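You operate a simulated robot arm through the tools that you are given. There is no shell and no other tool.

You run a simulated robot arm. Do the job below in one go: nothing can be reset, and whatever is moved stays where it is left.

Task
Shut off the water at the valve table.
Fine: close valves 1, 2, 3 and 7; leave the others.

The check looks at the end state, three seconds after you hand in, the way a careful person would. Anything else that was tipped, shoved, dropped, spilled or broken makes it a failure.

Robot
A 6-joint arm with a two-finger parallel gripper, fixed in place. Base frame: the origin is on the floor under the middle of its stand, x ahead of it, y to its left, z up; the work surface is at about z = 840. Lengths are in mm, angles in rad, forces in N, time in s.
With the tool pointing down near the work surface it reaches from about 340 to 760 mm from the base axis. Its first joint turns from -1.152 to 1.152 rad. Payload 2.45 kg.
The tool frame sits at the grasp point between the pads (the TCP): z along the fingers, y along the line on which they close. The tips reach 24 mm beyond it. The gripper opens to 68 mm. The fingers are 17 mm wide and 10 mm thick; the gripper's body (40 by 70 mm) begins 41 mm behind the TCP.
Orientation is told as [roll, pitch, yaw] about the base's x, y, z axes, in that order, counted from this pose: with the fingers straight down and closing along the base's y, the tool's x points along the base's -x, its y along +y and its z along -z.

Tools
- The arm moves only by the tool send_rows. Its argument "moves" is a list of rows, each a list of 7 numbers: the finger opening in mm, from 0 to 68, then the shift along the tool's x, y, z in mm, then the turn, a rotation vector about the tool's x, y, z in rad. In form: [[hand, dx, dy, dz, ax, ay, az], ...]. A call has 1 to 20 rows; each row shifts and turns the commanded pose from where the row before left it, along the tool's axes as they then stand. Rows are played at 5 a second. More than 50 mm and 0.15 rad between two rows, or a gripper value outside its range, and nothing of the call is played. Where a pose cannot be reached the arm comes as near as it can. A force on the tool above 40 N (or 10 N above the force at the start of the call, whichever is more), or a blocked arm, ends the call early, and 0.2 s more pass. Each finger travels about 108 mm/s and halts on what it meets, pressing with about 35 N; the grip force reading is that of the motor and also rises with nothing between the fingers. The clock runs only during rows and for 0.2 s after the last one: add rows that do not move to give the fingers time. It gives the time, the measured TCP pose, the force on the tool (base axes), the opening and the grip force at its end, in the units of the frame above (readings bear some noise), with the torque about the TCP (base axes, N m) and any sound that the robot's microphone picked up.
- Cameras (640 x 400 px; columns grow to the right, rows downward): "scene" is fixed at [178.3, 432.5, 1460.9]; the picture's right is [-0.54, -0.84, 0.00], its down [-0.57, 0.37, -0.74] and it looks along [0.62, -0.40, -0.67] (base axes); focal length 275 px, centre (320, 200). "wrist" rides on the gripper at [84, 11, -75] in the tool frame; the picture's right is [-0.13, 0.99, 0.00], its down [-0.60, -0.08, -0.79] and it looks along [-0.79, -0.10, 0.61] (tool axes); focal length 251 px, centre (320, 200).
- grab_frame(camera): a new picture of that camera. No time passes.
- point_at(camera, pixels): there is no depth. For up to 12 entries [column, row, z] of the newest picture of that camera ("zoom" is the newest enlarged one), the place [x, y] in the base frame at which the ray of that pixel passes the height z, good to about 2 mm, but the place of the scene camera against the robot may be out by one fixed shift of up to 12 mm in any direction. No time passes.
- zoom(camera, box): a new picture of the part [left, top, right, bottom] of that camera's present view, enlarged. No time passes.
- finish_job(): hands the job in; it is judged then, once.

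Leave the gripper open and the arm clear of the work at the hand-in unless told otherwise.

The tools are called after "Emit:" as a command line: name --pt "numbers of a row" for each row, then --argument value for the rest, lists and objects as JSON in quotes. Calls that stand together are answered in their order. send_rows: Moves the arm, as the interface text tells. Its arguments: {"type":"object","properties":{"moves":{"type":"array"}},"required":["moves"]} The other tools are called the same way: grab_frame (camera) takes a picture; point_at (camera, pixels) gives the place at which the rays of pixels pass given heights; zoom (camera, box) takes an enlarged picture of a part of a camera's view; finish_job () hands the job in.

At the start:

```text
t: 0.0
eef_pos: [475.3, 127.8, 1204.5]
ee_rot: [-0.001, 0.0, 0.001]
contact_force: [0.5, 0.1, 0.5]
ft_torque: [0.04, 0.01, 0.01]
width: 68.2
gripper_force: 0.2
```

scene: 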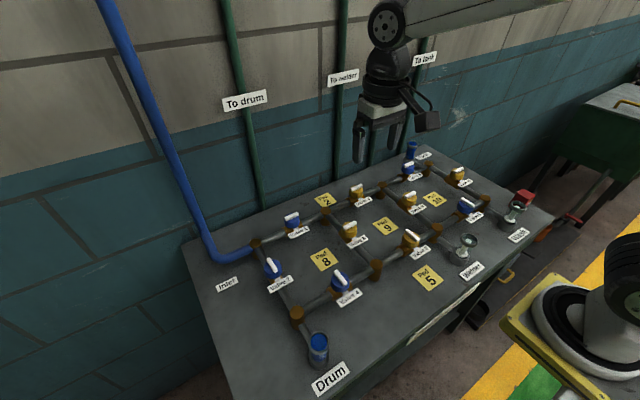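
wrist: 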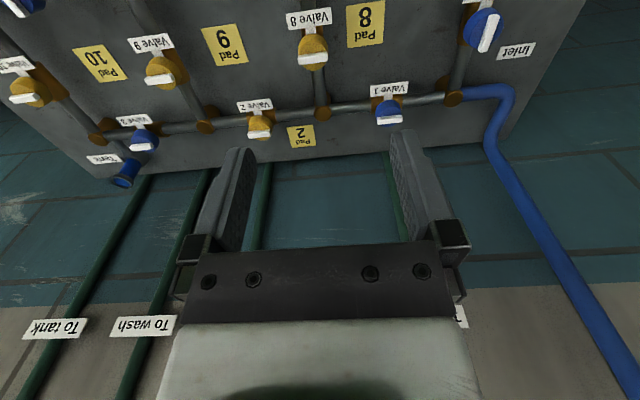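

I see a table with pipes, blue and yellow valves with white labels, and yellow pads. I'll zoom in on the scene and wrist views to read the labels and handle states.

Emit:
zoom --camera "scene" --box '[230, 170, 390, 310]'

Emit:
zoom --camera "scene" --box '[340, 130, 540, 290]'

Emit:
zoom --camera "wrist" --box '[0, 0, 320, 200]'

Emit:
zoom --camera "wrist" --box '[240, 0, 560, 200]'

```text
2.86 times, centred on (310, 240) of scene
```

zoom: 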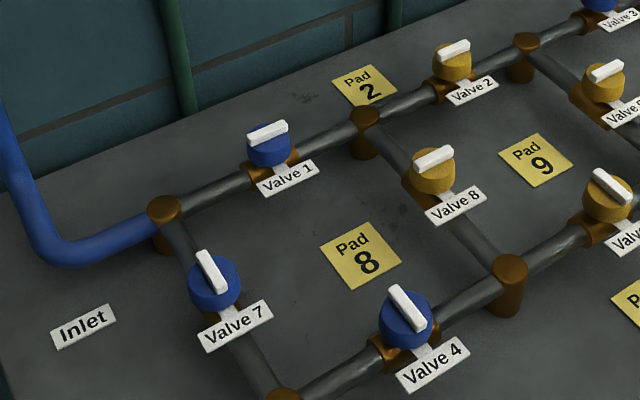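

```text
2.50 times, centred on (440, 210) of scene
```

zoom: 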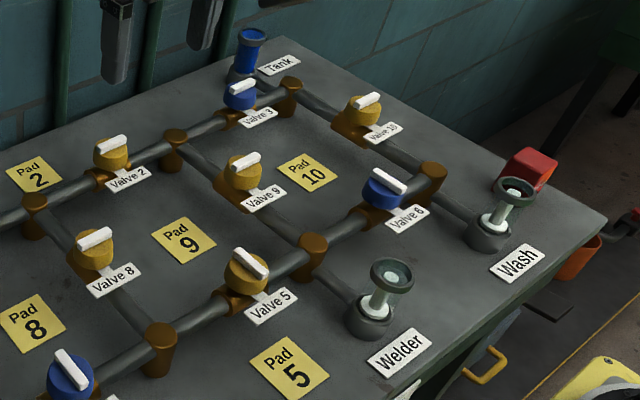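

```text
2.00 times, centred on (160, 100) of wrist
```

zoom: 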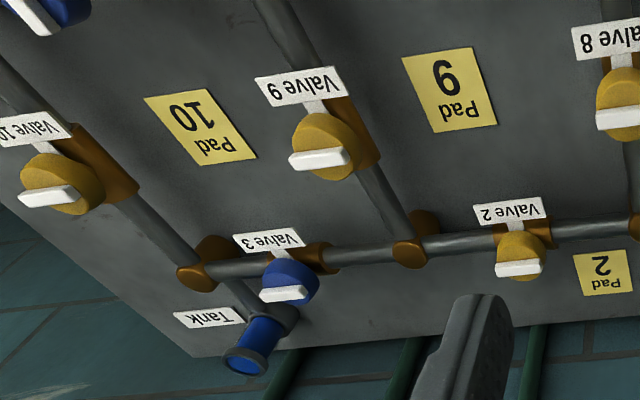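

```text
2.00 times, centred on (400, 100) of wrist
```

zoom: 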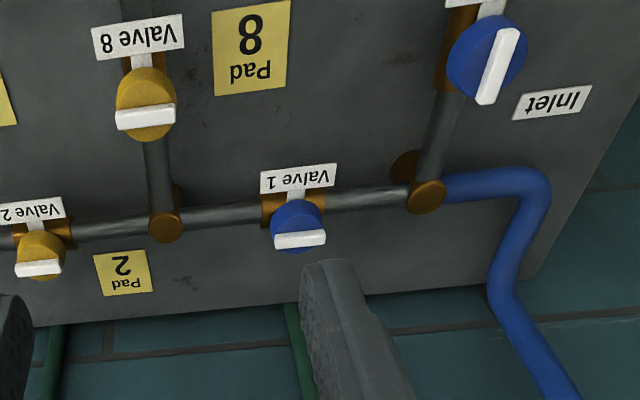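

Bars on valves 1, 2, 3 and 7 look like they lie along their pipes (open), while the others appear to lie across. I'll measure positions at the table and at guessed handle heights from both cameras.

Emit:
grab_frame --camera "wrist"

Emit:
grab_frame --camera "scene"

Emit:
point_at --camera "wrist" --pixels '[[390, 119, 900], [390, 119, 920], [260, 134, 900], [260, 134, 920], [143, 147, 900], [143, 147, 920], [488, 33, 900], [488, 33, 920], [313, 57, 900], [310, 134, 840], [365, 22, 840]]'

Emit:
point_at --camera "scene" --pixels '[[292, 215, 900], [292, 215, 920], [357, 188, 900], [357, 188, 920], [408, 165, 900], [408, 165, 920], [273, 264, 900], [273, 264, 920], [350, 228, 900], [325, 200, 840], [323, 260, 840]]'

```text
taken
```

wrist: 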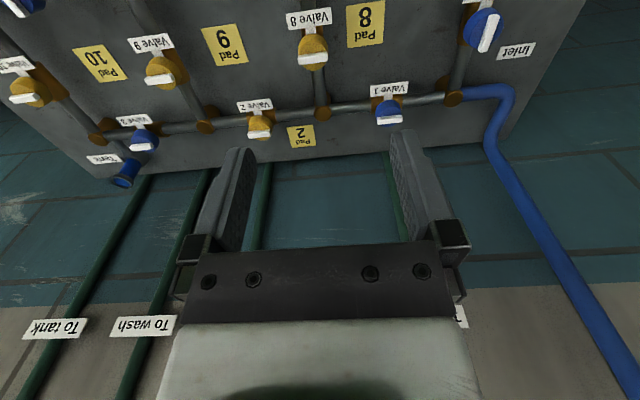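

```text
taken
```

scene: 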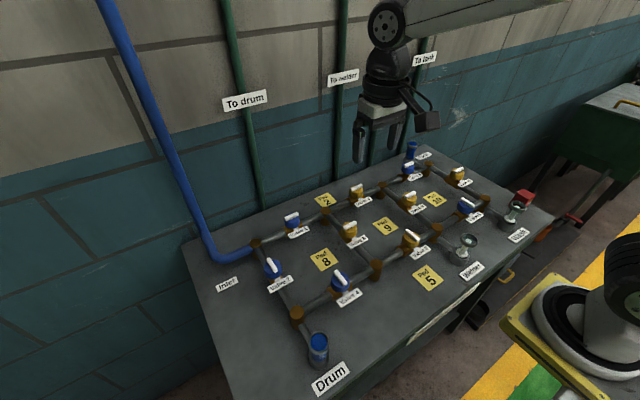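

```text
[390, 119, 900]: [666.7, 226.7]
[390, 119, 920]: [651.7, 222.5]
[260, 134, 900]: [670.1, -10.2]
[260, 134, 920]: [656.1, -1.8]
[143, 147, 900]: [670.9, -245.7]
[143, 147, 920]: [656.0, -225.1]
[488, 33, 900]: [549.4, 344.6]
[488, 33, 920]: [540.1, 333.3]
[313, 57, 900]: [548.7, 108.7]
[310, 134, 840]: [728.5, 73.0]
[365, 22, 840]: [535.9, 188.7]
```

```text
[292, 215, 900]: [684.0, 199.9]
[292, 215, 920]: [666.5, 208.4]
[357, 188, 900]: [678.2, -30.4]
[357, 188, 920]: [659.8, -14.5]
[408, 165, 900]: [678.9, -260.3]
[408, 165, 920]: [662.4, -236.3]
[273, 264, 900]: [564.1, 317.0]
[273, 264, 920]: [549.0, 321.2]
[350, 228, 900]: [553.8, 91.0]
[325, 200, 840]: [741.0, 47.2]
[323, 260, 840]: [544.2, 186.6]
```

Estimates from the two cameras put the handles at about z 910–925, with valves 1, 2 and 3 near x≈655 and y≈+222, 0, −230. Next I'll move down toward valve 1, staying well above everything, for a close look with the wrist camera.

Emit:
send_rows --pt "68 -10 20 25 0 0 0" --pt "68 -10 20 25 0 0 0" --pt "68 -10 20 25 0 0 0" --pt "68 -10 20 25 0 0 0" --pt "68 -10 12 25 0 0 0" --pt "68 0 0 0 0 0 0"

Emit:
grab_frame --camera "wrist"

```text
t: 1.4
eef_pos: [525.9, 219.4, 1079.5]
ee_rot: [-0.002, -0.001, 0.001]
contact_force: [-0.3, 0.8, 0.2]
ft_torque: [0.03, -0.01, 0.03]
width: 68.1
gripper_force: 0.1
```

```text
taken
```

wrist: 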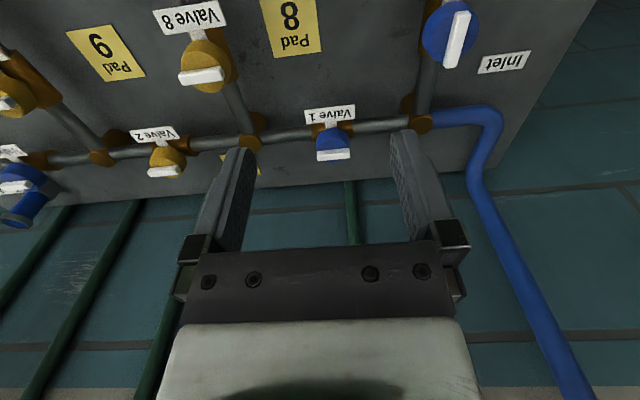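

Valve 1 sits at about (333,142) in the wrist view. I'll zoom on it, valve 7 and valve 2 to look for stops, markings and bar orientation.

Emit:
zoom --camera "wrist" --box '[280, 90, 400, 170]'

Emit:
zoom --camera "wrist" --box '[390, 0, 510, 80]'

Emit:
zoom --camera "wrist" --box '[110, 110, 230, 190]'

Emit:
zoom --camera "wrist" --box '[150, 10, 270, 90]'

```text
5.00 times, centred on (340, 130) of wrist
```

zoom: 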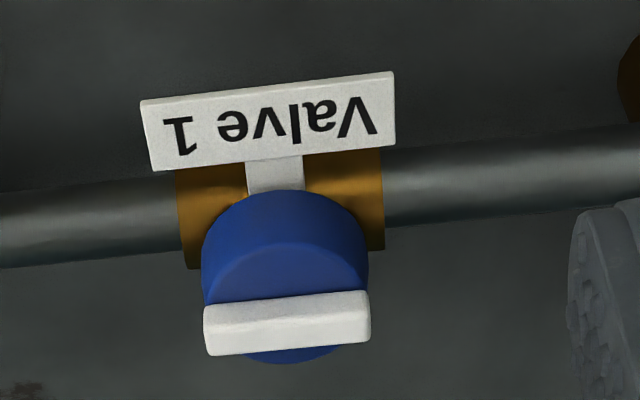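

```text
5.00 times, centred on (450, 40) of wrist
```

zoom: 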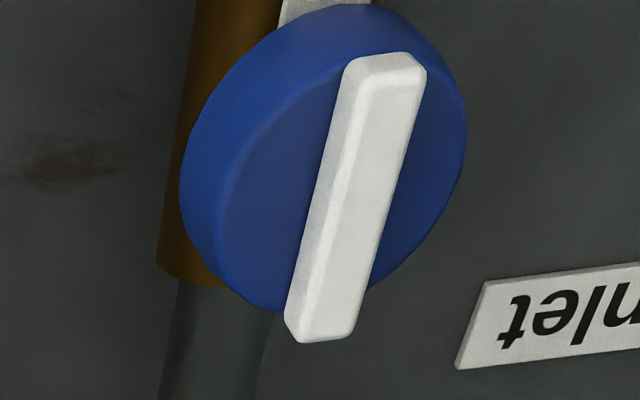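

```text
5.00 times, centred on (170, 150) of wrist
```

zoom: 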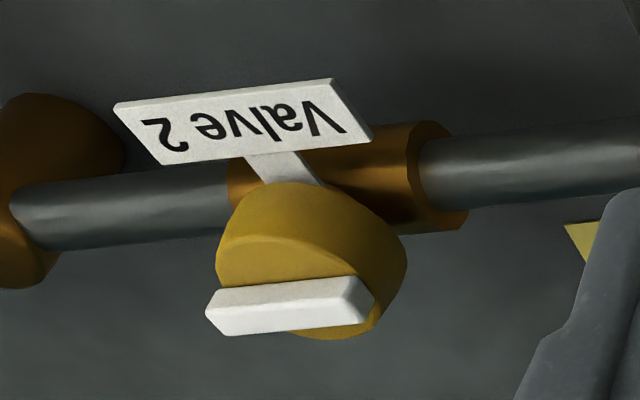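

```text
5.00 times, centred on (210, 50) of wrist
```

zoom: 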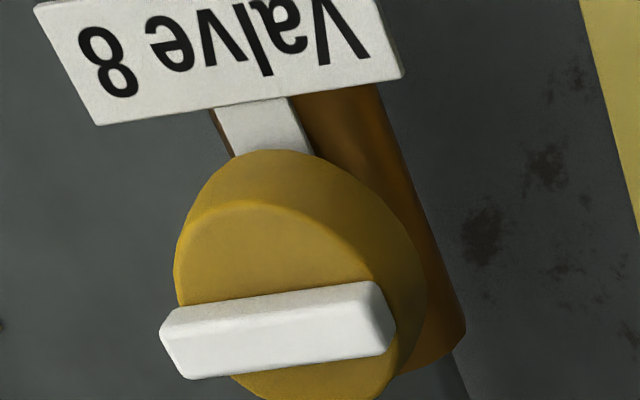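

Yellow valves are 2, 5, 8, 9 and 10, and the pads carry exactly those numbers, so the pads may matter for the yellow ones. I'll look at the pads, outlets and table front for notes.

Emit:
zoom --camera "scene" --box '[390, 270, 510, 350]'

Emit:
zoom --camera "scene" --box '[300, 175, 400, 240]'

Emit:
zoom --camera "scene" --box '[270, 310, 370, 400]'

Emit:
zoom --camera "scene" --box '[380, 130, 480, 200]'

Emit:
zoom --camera "scene" --box '[440, 180, 640, 340]'

```text
5.00 times, centred on (450, 310) of scene
```

zoom: 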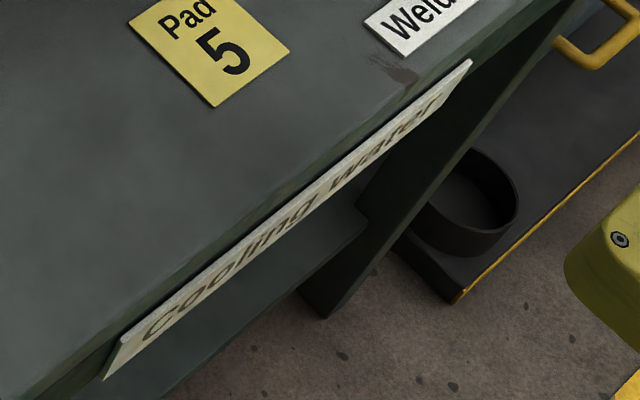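

```text
6.15 times, centred on (350, 208) of scene
```

zoom: 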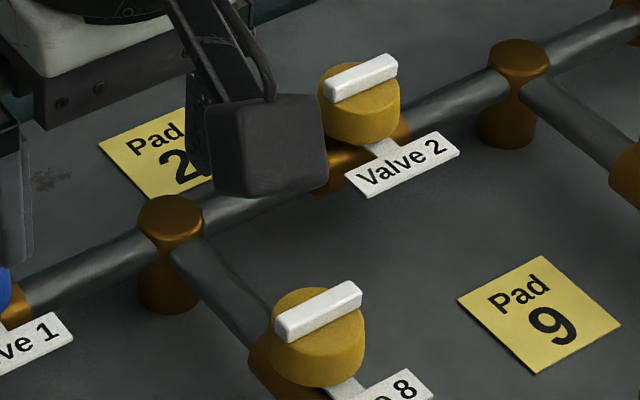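

```text
4.44 times, centred on (320, 355) of scene
```

zoom: 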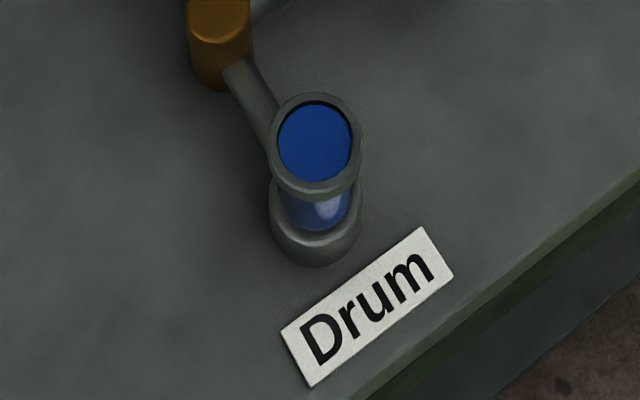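

```text
5.71 times, centred on (430, 165) of scene
```

zoom: 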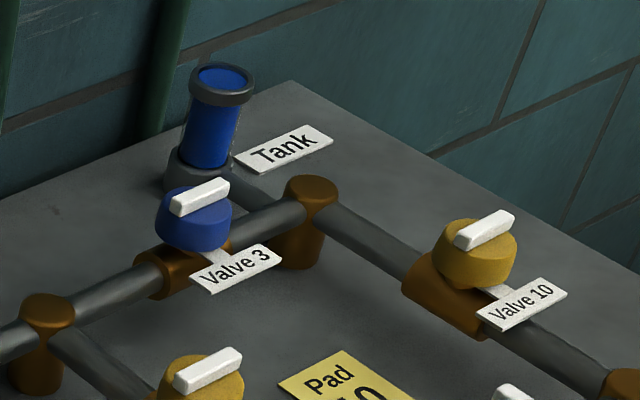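

```text
2.50 times, centred on (540, 260) of scene
```

zoom: 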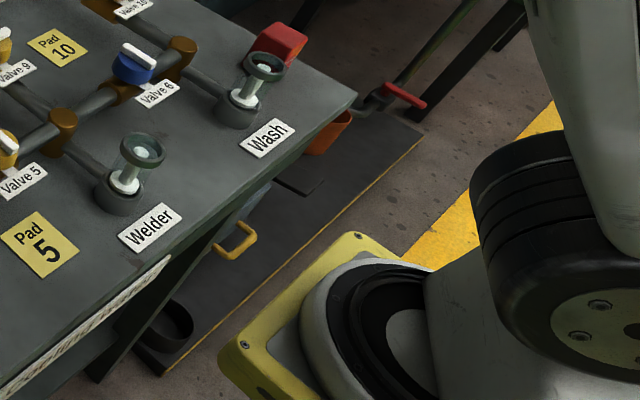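

The Drum and Tank sight glasses are blue and the Welder and Wash ones are empty. That fits 1, 2, 3 and 7 being open (bar along pipe) and the rest closed. I'll triangulate valve 1's bar from this nearer view; the zoom puts its bar centre at about wrist pixel (337.5,154.5).

Emit:
grab_frame --camera "wrist"

Emit:
point_at --camera "wrist" --pixels '[[333.5, 155, 900], [333.5, 155, 910], [333.5, 155, 920], [333.5, 155, 930], [455, 39, 900], [455, 39, 920], [164, 171, 900], [164, 171, 920], [202, 75, 900], [202, 75, 920]]'

```text
taken
```

wrist: 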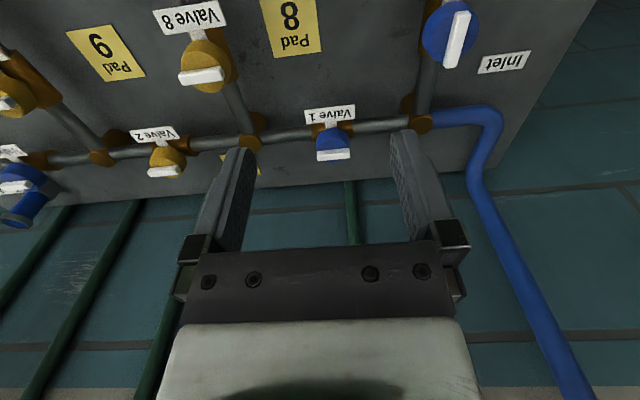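

```text
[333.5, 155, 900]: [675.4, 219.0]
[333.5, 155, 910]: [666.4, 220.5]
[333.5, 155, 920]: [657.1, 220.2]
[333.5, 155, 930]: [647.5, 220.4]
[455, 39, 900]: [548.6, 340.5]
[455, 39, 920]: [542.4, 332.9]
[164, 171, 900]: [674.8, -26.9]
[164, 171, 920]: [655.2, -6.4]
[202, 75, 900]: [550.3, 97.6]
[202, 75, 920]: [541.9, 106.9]
```

The bar tops appear to be around z≈927, with valve 1 near (649, 221). I'll move above valve 1 at z≈1020 and yaw +90°, so the fingers close along x across its bar and a clockwise quarter turn would end at yaw 0.

Emit:
send_rows --pt "68 -30 0 15 0 0 0" --pt "68 -30 0 15 0 0 0" --pt "68 -30 0 15 0 0 0" --pt "68 -32 1 15 0 0 0" --pt "68 0 0 0 0 0 -0.1309" --pt "68 0 0 0 0 0 -0.1309" --pt "68 0 0 0 0 0 -0.1309" --pt "68 0 0 0 0 0 -0.1309" --pt "68 0 0 0 0 0 -0.1309" --pt "68 0 0 0 0 0 -0.1309" --pt "68 0 0 0 0 0 -0.1309" --pt "68 0 0 0 0 0 -0.1309" --pt "68 0 0 0 0 0 -0.1309" --pt "68 0 0 0 0 0 -0.1309" --pt "68 0 0 0 0 0 -0.1309" --pt "68 0 0 0 0 0 -0.1309" --pt "68 0 0 0 0 0 0"

Emit:
grab_frame --camera "wrist"

Emit:
grab_frame --camera "scene"

```text
t: 5.0
eef_pos: [647.1, 221.1, 1020.3]
ee_rot: [-0.003, -0.001, 1.574]
contact_force: [0.2, -0.6, 0.0]
ft_torque: [0.01, -0.04, 0.0]
width: 68.0
gripper_force: 0.2
```

```text
taken
```

wrist: 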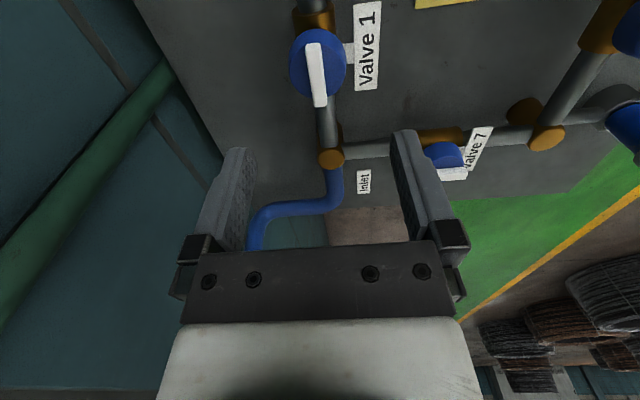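

```text
taken
```

scene: 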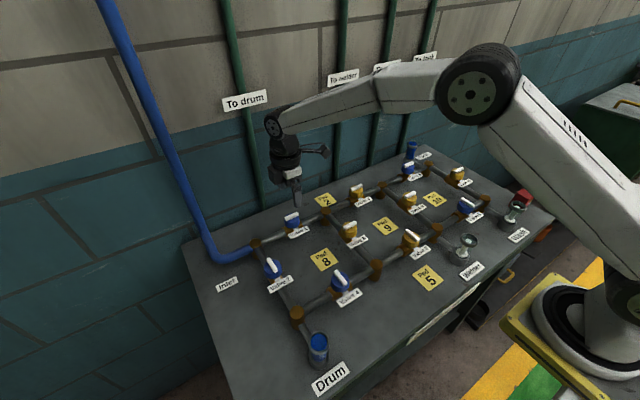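

Now valve 1's bar runs from about (313,44) to (319,106) in the wrist view, between the fingers. I'll measure its ends and edges.

Emit:
zoom --camera "wrist" --box '[270, 10, 390, 120]'

Emit:
point_at --camera "wrist" --pixels '[[313, 44, 915], [319, 105, 915], [313, 44, 925], [319, 105, 925], [313, 44, 935], [319, 105, 935]]'

```text
3.64 times, centred on (330, 65) of wrist
```

zoom: 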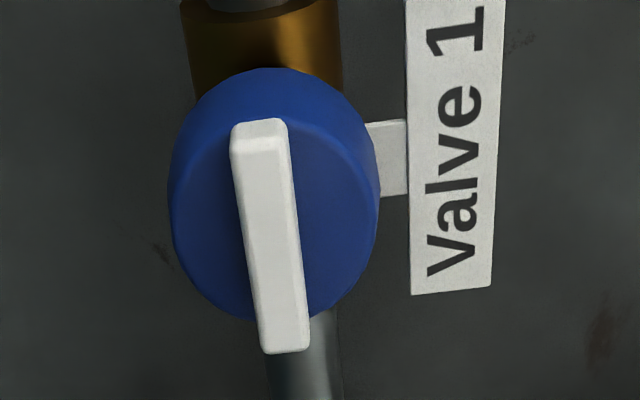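

```text
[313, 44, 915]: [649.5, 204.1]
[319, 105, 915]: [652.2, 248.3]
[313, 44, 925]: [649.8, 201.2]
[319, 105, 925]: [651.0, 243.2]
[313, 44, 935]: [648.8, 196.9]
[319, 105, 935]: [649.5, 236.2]
```

The bar of valve 1 lies along y at x≈650, y≈221, about 42 mm long and 10 mm wide. I'll narrow the fingers to 34 mm so they stay clear of the label plate, then drop to z≈970 (tips about 946, still above the bar) and look again.

Emit:
send_rows --pt "50 0 -2.5 0 0 0 0" --pt "34 0 0 17 0 0 0" --pt "34 0 0 17 0 0 0" --pt "34 0 0 16 0 0 0" --pt "34 0 0 0 0 0 0"

Emit:
grab_frame --camera "wrist"

Emit:
zoom --camera "scene" --box '[250, 150, 350, 250]'

```text
t: 6.2
eef_pos: [649.8, 220.4, 969.6]
ee_rot: [-0.002, 0.0, 1.57]
contact_force: [-0.1, 0.2, 0.3]
ft_torque: [-0.01, -0.01, 0.0]
width: 33.9
gripper_force: 0.1
```

```text
taken
```

wrist: 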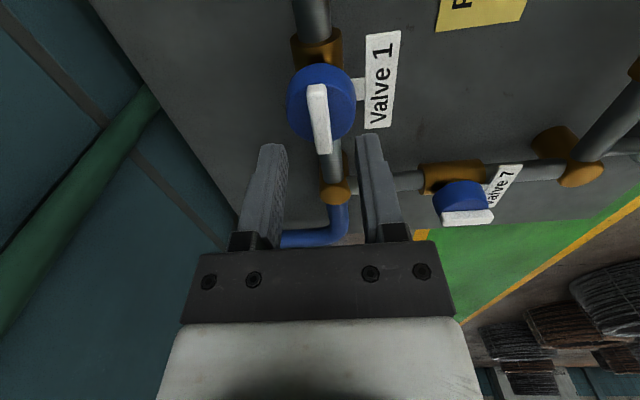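

```text
4.00 times, centred on (300, 200) of scene
```

zoom: 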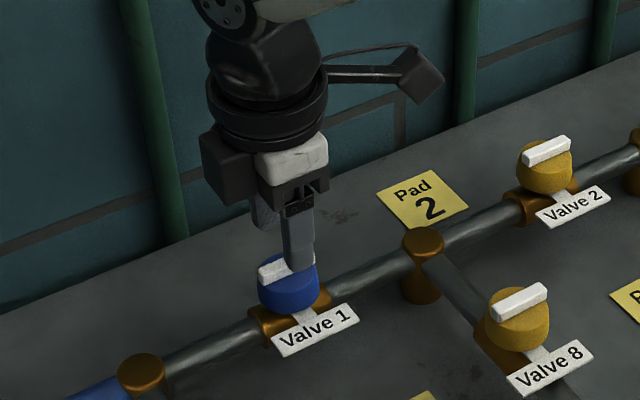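

The bar sits midway between the finger tips (272 and 368, mid 320). I'll zoom to measure its ends at this lower height and refine its z.

Emit:
zoom --camera "wrist" --box '[270, 50, 370, 170]'

Emit:
point_at --camera "wrist" --pixels '[[316, 87, 915], [316, 87, 925], [316, 87, 935], [323, 150, 915], [323, 150, 925], [323, 150, 935]]'

```text
3.33 times, centred on (320, 110) of wrist
```

zoom: 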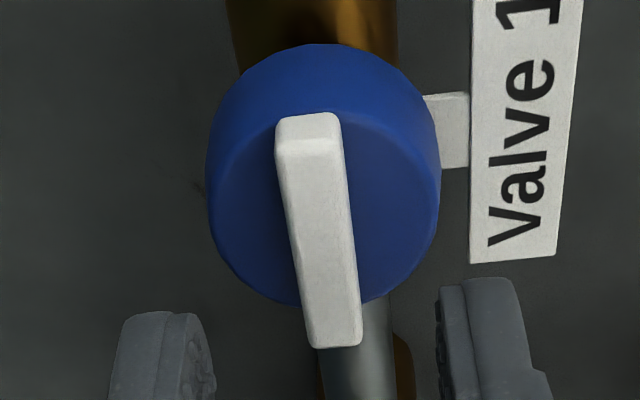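

```text
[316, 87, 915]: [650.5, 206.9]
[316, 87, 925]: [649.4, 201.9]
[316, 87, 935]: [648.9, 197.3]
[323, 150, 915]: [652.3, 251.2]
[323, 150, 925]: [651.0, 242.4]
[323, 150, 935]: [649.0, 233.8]
```

Triangulating the bar's top edges gives a top at z≈926 and a knob face at z≈917, with centre near (649.3, 222). I'll nudge to that and descend to TCP z≈944 (tips near 920), watching the force.

Emit:
send_rows --pt "30 -1.5 0.5 8 0 0 0" --pt "30 0 0 8 0 0 0" --pt "30 0 0 6 0 0 0" --pt "30 0 0 3.5 0 0 0" --pt "30 0 0 0 0 0 0"

Emit:
grab_frame --camera "wrist"

Emit:
zoom --camera "scene" --box '[260, 170, 330, 240]'

```text
t: 7.4
eef_pos: [649.4, 220.9, 945.8]
ee_rot: [-0.004, 0.001, 1.571]
contact_force: [-1.2, -2.3, 6.3]
ft_torque: [-0.08, 0.13, 0.03]
width: 30.6
gripper_force: 0.9
```

```text
taken
```

wrist: 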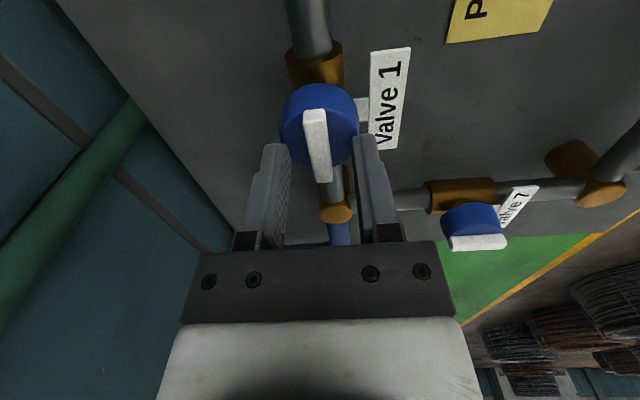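

```text
5.71 times, centred on (295, 205) of scene
```

zoom: 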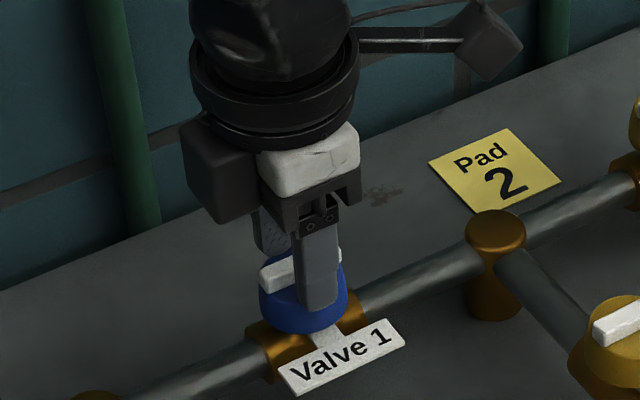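

The tips are lightly touching the knob face (6 N up at TCP z 945.8), so the face is at about z 922. I'll raise 2.5 mm to unload and then close on the bar.

Emit:
send_rows --pt "30 0 0 -2.5 0 0 0" --pt "20 0 0 0 0 0 0" --pt "10 0 0 0 0 0 0" --pt "6 0 0 0 0 0 0" --pt "6 0 0 0 0 0 0"

Emit:
grab_frame --camera "wrist"

```text
t: 8.6
eef_pos: [650.1, 221.9, 947.3]
ee_rot: [-0.002, -0.001, 1.571]
contact_force: [2.9, 0.7, -3.7]
ft_torque: [0.11, 0.0, 0.03]
width: 9.9
gripper_force: 31.3
```

```text
taken
```

wrist: 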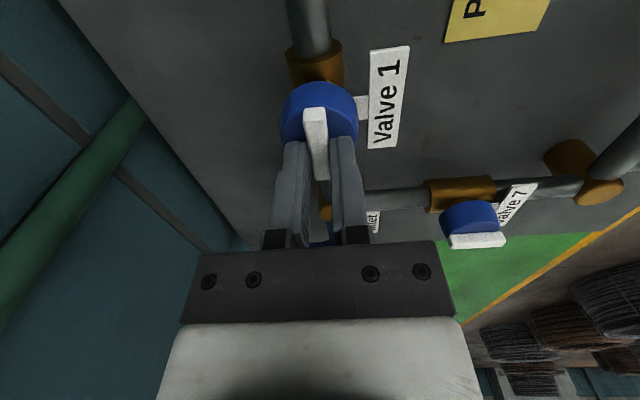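

The gripper holds the bar (9.9 mm wide). I'll try a small clockwise turn (tool +z), about 0.24 rad, and read torque and sound.

Emit:
send_rows --pt "6 0 0 0 0 0 0.08" --pt "6 0 0 0 0 0 0.08" --pt "6 0 0 0 0 0 0.08"

Emit:
grab_frame --camera "wrist"

```text
t: 9.4
eef_pos: [651.2, 223.0, 946.2]
ee_rot: [-0.003, -0.002, 1.328]
contact_force: [7.6, 1.7, -3.7]
ft_torque: [-0.84, 0.1, 0.03]
width: 9.8
gripper_force: 30.7
```

```text
taken
```

wrist: 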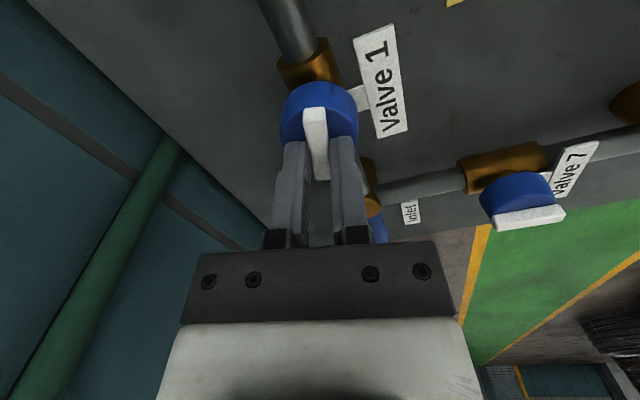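

The bar and knob turn with the gripper with little torque. I'll continue clockwise in two steps toward the full quarter turn.

Emit:
send_rows --pt "6 0 0 0 0 0 0.1" --pt "6 0 0 0 0 0 0.1" --pt "6 0 0 0 0 0 0.1" --pt "6 0 0 0 0 0 0.1" --pt "6 0 0 0 0 0 0.1" --pt "6 0 0 0 0 0 0.1"

Emit:
grab_frame --camera "wrist"

```text
t: 10.8
eef_pos: [650.9, 220.8, 948.1]
ee_rot: [-0.002, -0.005, 0.727]
contact_force: [24.1, -6.8, -2.4]
ft_torque: [-0.53, 0.01, 0.05]
width: 9.9
gripper_force: 30.7
```

```text
taken
```

wrist: 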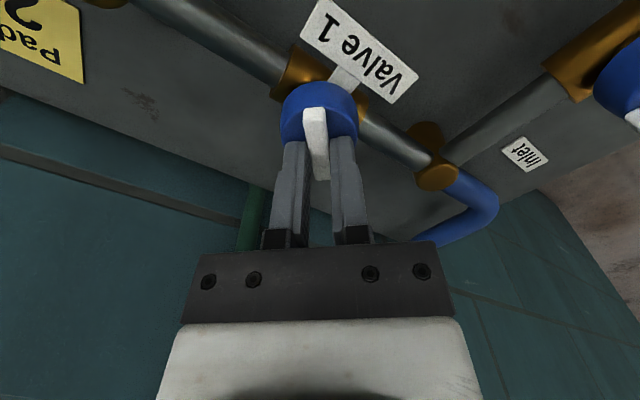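

It is turned about 0.84 rad, but a 24 N side force in +x shows my rotation centre is a bit off. I'll shift the command about 1.5 mm in +x to relax it before continuing.

Emit:
send_rows --pt "6 -0.9 -1.3 0 0 0 0" --pt "6 0 0 0 0 0 0"

```text
t: 11.4
eef_pos: [651.8, 220.6, 948.4]
ee_rot: [0.0, -0.001, 0.729]
contact_force: [9.3, -10.3, 6.1]
ft_torque: [0.39, -0.8, 0.05]
width: 9.7
gripper_force: 31.5
```

The force dropped. I'll make one more small correction and then turn the remaining 0.73 rad in steps.

Emit:
send_rows --pt "6 0 -0.9 0 0 0 0" --pt "6 0 0 0 0 0 0.1" --pt "6 0 0 0 0 0 0.1" --pt "6 0 0 0 0 0 0.1"

Emit:
grab_frame --camera "wrist"

```text
t: 12.4
eef_pos: [652.0, 220.5, 947.8]
ee_rot: [-0.001, -0.004, 0.429]
contact_force: [4.0, -7.5, 12.1]
ft_torque: [-0.42, 0.49, 0.03]
width: 9.6
gripper_force: 31.3
```

```text
taken
```

wrist: 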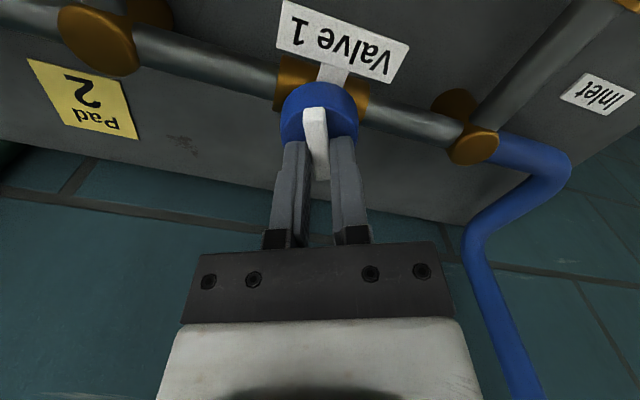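

Forces are modest and the knob follows, so I'll turn the remaining ~0.43 rad to yaw 0.

Emit:
send_rows --pt "6 0 0 0 0 0 0.11" --pt "6 0 0 0 0 0 0.11" --pt "6 0 0 0 0 0 0.11" --pt "6 0 0 0 0 0 0.1" --pt "6 0 0 0 0 0 0"

Emit:
grab_frame --camera "wrist"

Emit:
grab_frame --camera "scene"

```text
t: 13.6
eef_pos: [651.6, 220.1, 947.8]
ee_rot: [0.001, -0.001, 0.0]
contact_force: [-0.2, -17.5, 10.6]
ft_torque: [-0.33, -0.87, 0.05]
width: 9.7
gripper_force: 30.7
```

```text
taken
```

wrist: 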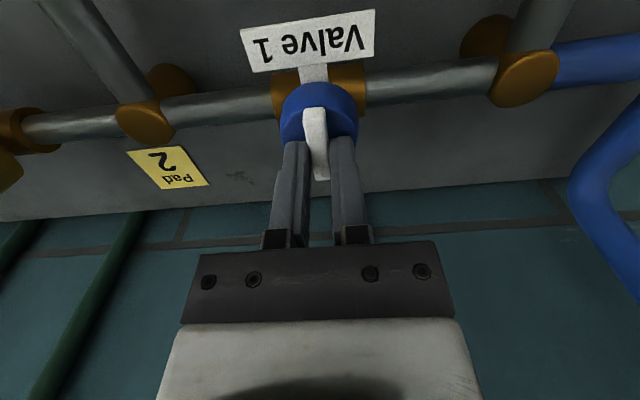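

```text
taken
```

scene: 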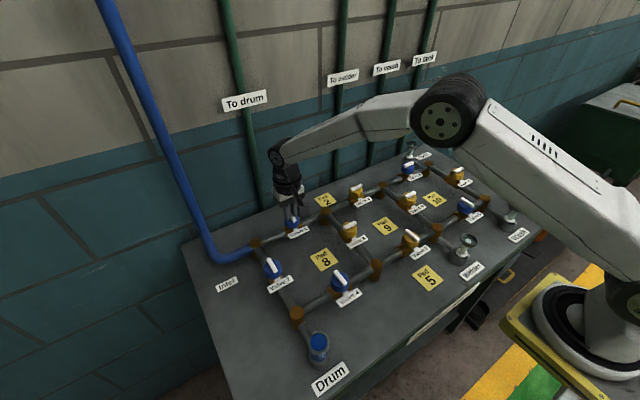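

Yaw is now 0, so the bar should lie across the pipe. I'll check the Tank sight glass and valve 1 in the scene.

Emit:
zoom --camera "scene" --box '[380, 130, 480, 200]'

Emit:
zoom --camera "scene" --box '[250, 180, 350, 250]'

```text
5.71 times, centred on (430, 165) of scene
```

zoom: 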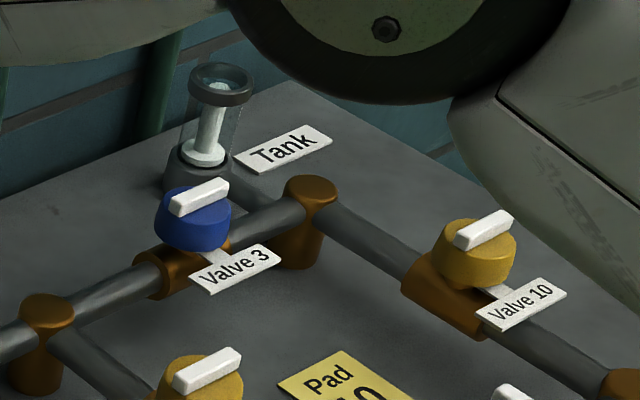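

```text
5.71 times, centred on (300, 215) of scene
```

zoom: 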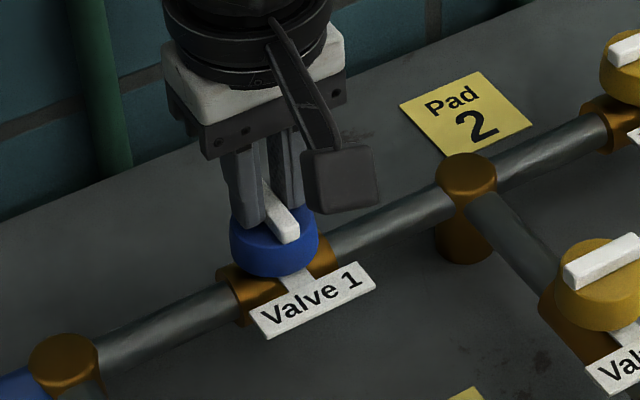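

The Tank glass went empty and valve 1's bar now lies across its pipe, so valve 1 is closed. I'll relax the side force, open the fingers and lift straight up.

Emit:
send_rows --pt "6 0 -1 0 0 0 0" --pt "14 0 0 0 0 0 0" --pt "24 0 0 0 0 0 0" --pt "34 0 0 0 0 0 0" --pt "34 0 0 -15 0 0 0" --pt "34 0 0 -25 0 0 0" --pt "34 0 0 -30 0 0 0" --pt "34 0 0 0 0 0 0"

Emit:
grab_frame --camera "wrist"

Emit:
zoom --camera "scene" --box '[250, 180, 350, 250]'

```text
t: 15.4
eef_pos: [652.1, 219.9, 1017.5]
ee_rot: [0.001, -0.003, 0.001]
contact_force: [0.3, -0.5, -1.2]
ft_torque: [-0.01, -0.03, -0.01]
width: 33.8
gripper_force: 0.0
```

```text
taken
```

wrist: 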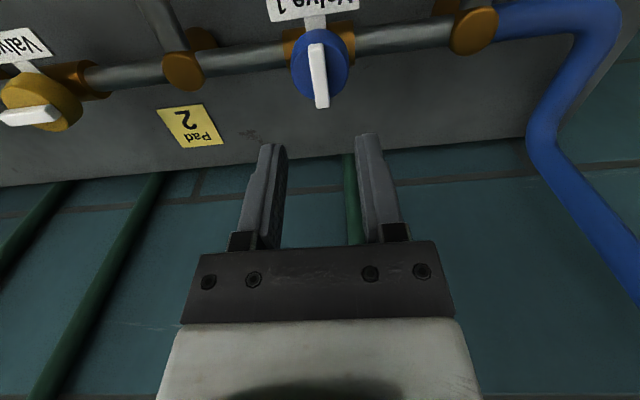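

```text
5.71 times, centred on (300, 215) of scene
```

zoom: 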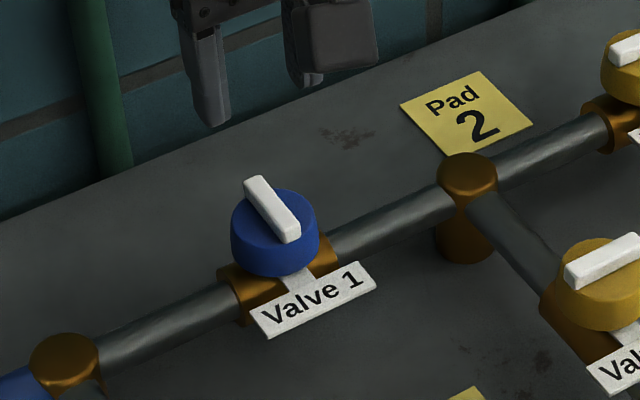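

Valve 1's knob stays put across the pipe; its axis is about (652, 220). Now I'll move to valve 2 near (650, 1) at z≈1017 and turn to yaw +90° there.

Emit:
send_rows --pt "34 0 -31 0 0 0 0" --pt "34 0 -31 0 0 0 0" --pt "34 0 -31 0 0 0 0" --pt "34 0 -31 0 0 0 0" --pt "34 0 -31 0 0 0 0" --pt "34 0 -31 0 0 0 0" --pt "34 0 -31 0 0 0 0" --pt "34 0 0 0 0 0 -0.1309" --pt "34 0 0 0 0 0 -0.1309" --pt "34 0 0 0 0 0 -0.1309" --pt "34 0 0 0 0 0 -0.1309" --pt "34 0 0 0 0 0 -0.1309" --pt "34 0 0 0 0 0 -0.1309" --pt "34 0 0 0 0 0 -0.1309" --pt "34 0 0 0 0 0 -0.1309" --pt "34 0 0 0 0 0 -0.1309" --pt "34 0 0 0 0 0 -0.1309" --pt "34 0 0 0 0 0 -0.1309" --pt "34 0 0 0 0 0 -0.1309" --pt "34 0 0 0 0 0 0"

Emit:
grab_frame --camera "wrist"

```text
t: 19.6
eef_pos: [652.6, 2.3, 1017.6]
ee_rot: [-0.002, 0.0, 1.575]
contact_force: [-0.2, -0.4, -0.2]
ft_torque: [0.0, 0.0, -0.01]
width: 34.2
gripper_force: 0.0
```

```text
taken
```

wrist: 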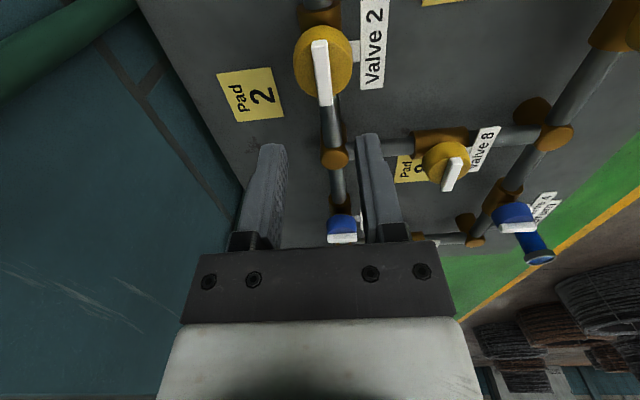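

Emit:
zoom --camera "wrist" --box '[270, 10, 390, 120]'

Emit:
zoom --camera "wrist" --box '[190, 50, 310, 150]'

Emit:
point_at --camera "wrist" --pixels '[[319, 47, 931], [325, 105, 931], [322, 76, 931]]'

```text
3.64 times, centred on (330, 65) of wrist
```

zoom: 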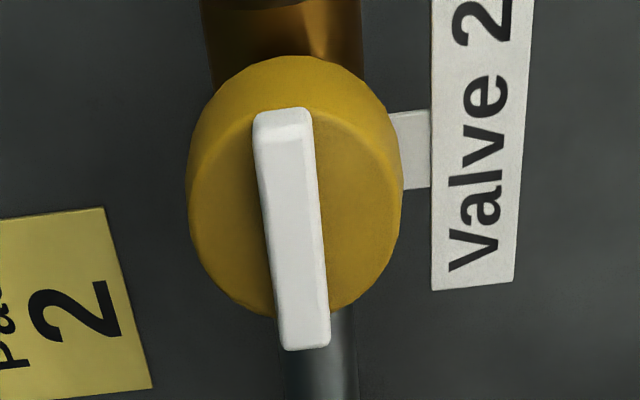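

```text
4.00 times, centred on (250, 100) of wrist
```

zoom: 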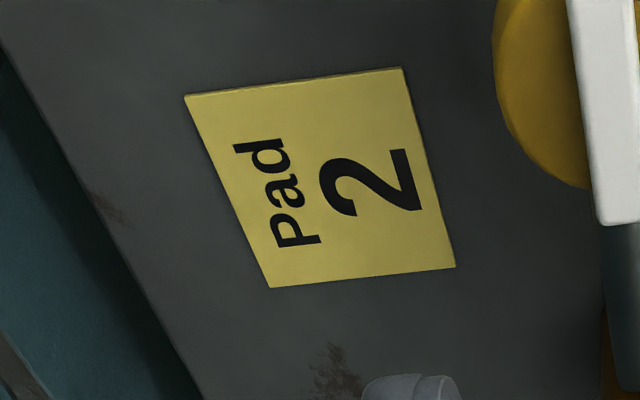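

```text
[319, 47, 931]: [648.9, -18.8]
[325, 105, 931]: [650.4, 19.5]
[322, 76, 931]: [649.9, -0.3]
```

Valve 2's bar looks the same as valve 1's did, lying along its pipe with centre ≈(652, 0.5). The pad is only a flat card with the printed number, as far as I can see. I'll descend over valve 2 to TCP z≈949, with fingers at 30 mm.

Emit:
send_rows --pt "30 1.8 0.6 20 0 0 0" --pt "30 0 0 20 0 0 0" --pt "30 0 0 15 0 0 0" --pt "30 0 0 9 0 0 0" --pt "30 0 0 4.5 0 0 0" --pt "30 0 0 0 0 0 0"

Emit:
grab_frame --camera "wrist"

Emit:
zoom --camera "scene" --box '[310, 150, 410, 220]'

```text
t: 21.0
eef_pos: [651.4, 2.1, 948.4]
ee_rot: [-0.001, 0.0, 1.572]
contact_force: [0.0, -0.2, 0.3]
ft_torque: [-0.01, 0.0, 0.0]
width: 30.3
gripper_force: 0.1
```

```text
taken
```

wrist: 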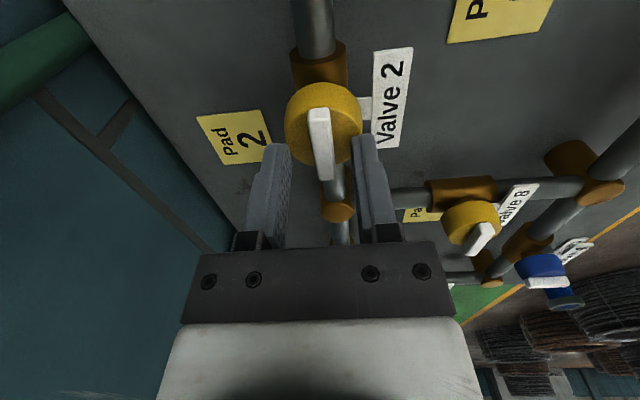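

```text
5.71 times, centred on (360, 185) of scene
```

zoom: 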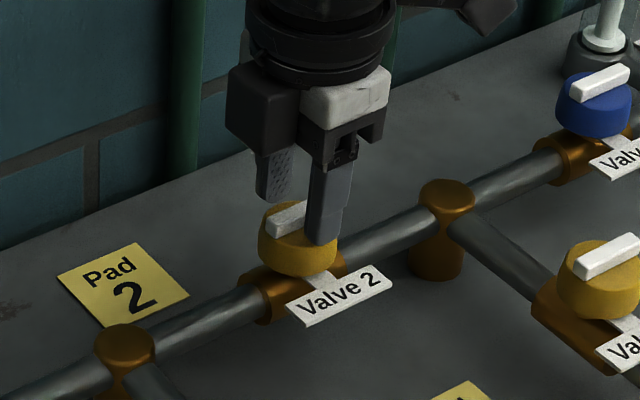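

The bar is about 1 mm off centre toward the right finger. I'll make a tiny shift and then close on valve 2's bar.

Emit:
send_rows --pt "30 0.8 0.7 0.7 0 0 0" --pt "20 0 0 0 0 0 0" --pt "10 0 0 0 0 0 0" --pt "6 0 0 0 0 0 0" --pt "6 0 0 0 0 0 0"

Emit:
grab_frame --camera "wrist"

```text
t: 22.2
eef_pos: [650.9, 0.9, 948.0]
ee_rot: [0.0, 0.001, 1.573]
contact_force: [-6.2, -0.7, 1.9]
ft_torque: [0.03, 0.17, 0.0]
width: 11.1
gripper_force: 2.9
```

```text
taken
```

wrist: 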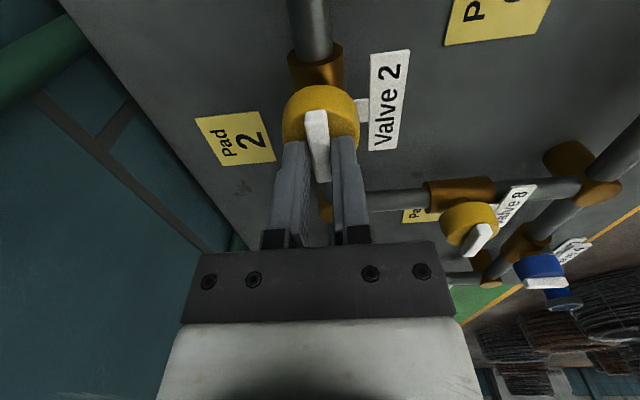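

The width reads 11.1 mm with the grip still building, so I'll hold for a moment.

Emit:
send_rows --pt "6 0 0.3 0 0 0 0" --pt "6 0 0 0 0 0 0"

```text
t: 22.8
eef_pos: [650.5, 1.5, 948.1]
ee_rot: [-0.001, 0.0, 1.573]
contact_force: [-5.5, -1.7, -2.7]
ft_torque: [0.02, 0.09, -0.05]
width: 10.7
gripper_force: 3.0
```

The grip reads only 3 N at 10.7 mm, unlike valve 1. I'll look closely before turning.

Emit:
zoom --camera "wrist" --box '[260, 70, 380, 190]'

Emit:
zoom --camera "scene" --box '[330, 165, 390, 215]'

Emit:
send_rows --pt "4 0 0 0 0 0 0" --pt "4 0 0 0 0 0 0" --pt "4 0 0 0 0 0 0"

```text
3.33 times, centred on (320, 130) of wrist
```

zoom: 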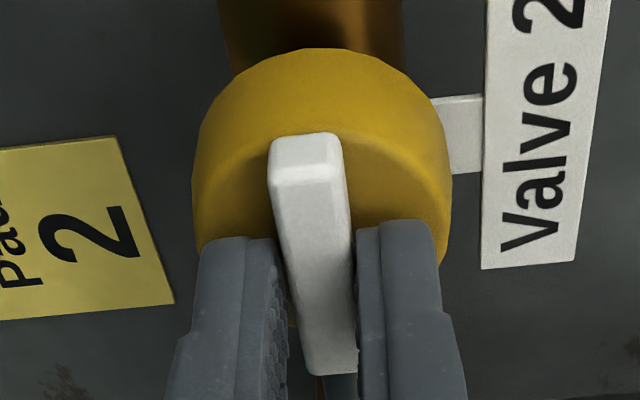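

```text
8.00 times, centred on (360, 190) of scene
```

zoom: 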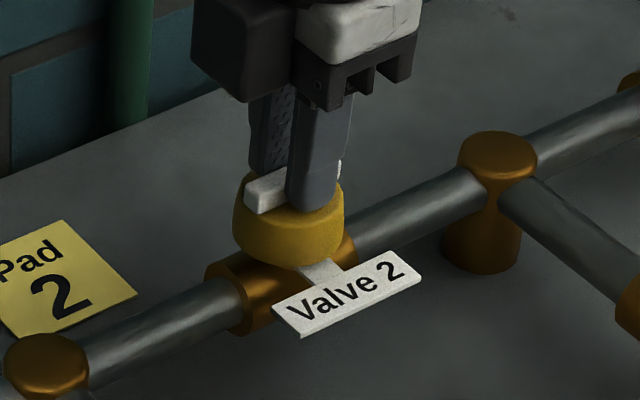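

```text
t: 23.6
eef_pos: [650.7, 1.1, 947.7]
ee_rot: [0.0, -0.001, 1.574]
contact_force: [-8.2, -1.0, -3.4]
ft_torque: [-0.02, 0.19, -0.04]
width: 10.7
gripper_force: 4.2
```

Only the right finger touches (there's a small gap on the left), so the grip isn't centred. I'll shift the tool +0.7 mm toward tool +y and let it close fully.

Emit:
send_rows --pt "4 0 0.7 0 0 0 0" --pt "4 0 0 0 0 0 0" --pt "4 0 0 0 0 0 0"

```text
t: 24.4
eef_pos: [649.5, 0.6, 948.7]
ee_rot: [-0.001, -0.002, 1.572]
contact_force: [-7.1, -0.9, -2.5]
ft_torque: [-0.04, 0.18, -0.1]
width: 9.9
gripper_force: 22.9
```

The bar is now gripped at 9.9 mm with 23 N. I'll nudge 0.4 mm more the same way and try a small clockwise turn of 0.24 rad.

Emit:
send_rows --pt "4 0 0.4 0 0 0 0" --pt "4 0 0 0 0 0 0.06" --pt "4 0 0 0 0 0 0.06" --pt "4 0 0 0 0 0 0.06" --pt "4 0 0 0 0 0 0.06"

Emit:
grab_frame --camera "wrist"

```text
t: 25.6
eef_pos: [650.4, 0.6, 947.9]
ee_rot: [-0.004, -0.003, 1.333]
contact_force: [4.7, 1.7, -10.3]
ft_torque: [-0.78, 0.16, 0.02]
width: 9.9
gripper_force: 31.3
```

```text
taken
```

wrist: 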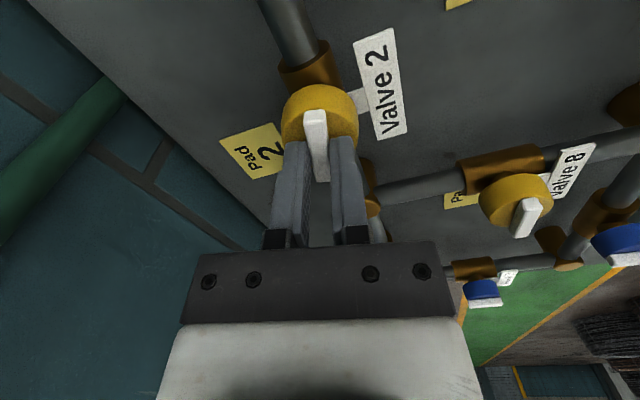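

Valve 2 turns too, with low forces. I'll continue 0.6 rad clockwise.

Emit:
send_rows --pt "4 0 0 0 0 0 0.1" --pt "4 0 0 0 0 0 0.1" --pt "4 0 0 0 0 0 0.1" --pt "4 0 0 0 0 0 0.1" --pt "4 0 0 0 0 0 0.1"

Emit:
grab_frame --camera "wrist"

```text
t: 26.8
eef_pos: [650.4, 0.1, 948.1]
ee_rot: [-0.001, -0.004, 0.829]
contact_force: [13.1, -0.4, -10.5]
ft_torque: [-0.5, 0.21, -0.01]
width: 9.8
gripper_force: 31.3
```

```text
taken
```

wrist: 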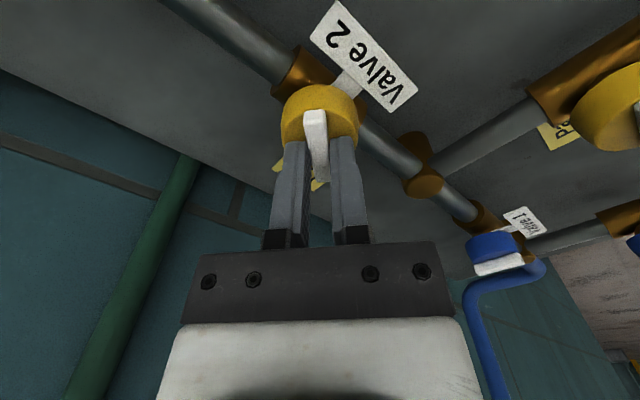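

Turned to yaw 0.83. I'll correct the centre by +0.9 mm in x and 0.5 mm down, then turn most of the remaining angle.

Emit:
send_rows --pt "4 -0.6 -0.66 0.5 0 0 0" --pt "4 0 0 0 0 0 0.1" --pt "4 0 0 0 0 0 0.1" --pt "4 0 0 0 0 0 0.1" --pt "4 0 0 0 0 0 0.1"

Emit:
grab_frame --camera "wrist"

```text
t: 28.0
eef_pos: [650.9, 0.0, 948.2]
ee_rot: [0.0, -0.001, 0.429]
contact_force: [-1.2, -4.6, 5.4]
ft_torque: [0.29, -0.78, -0.01]
width: 10.1
gripper_force: 31.3
```

```text
taken
```

wrist: 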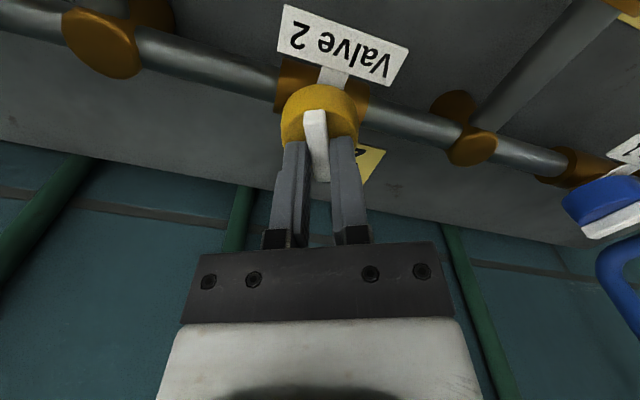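

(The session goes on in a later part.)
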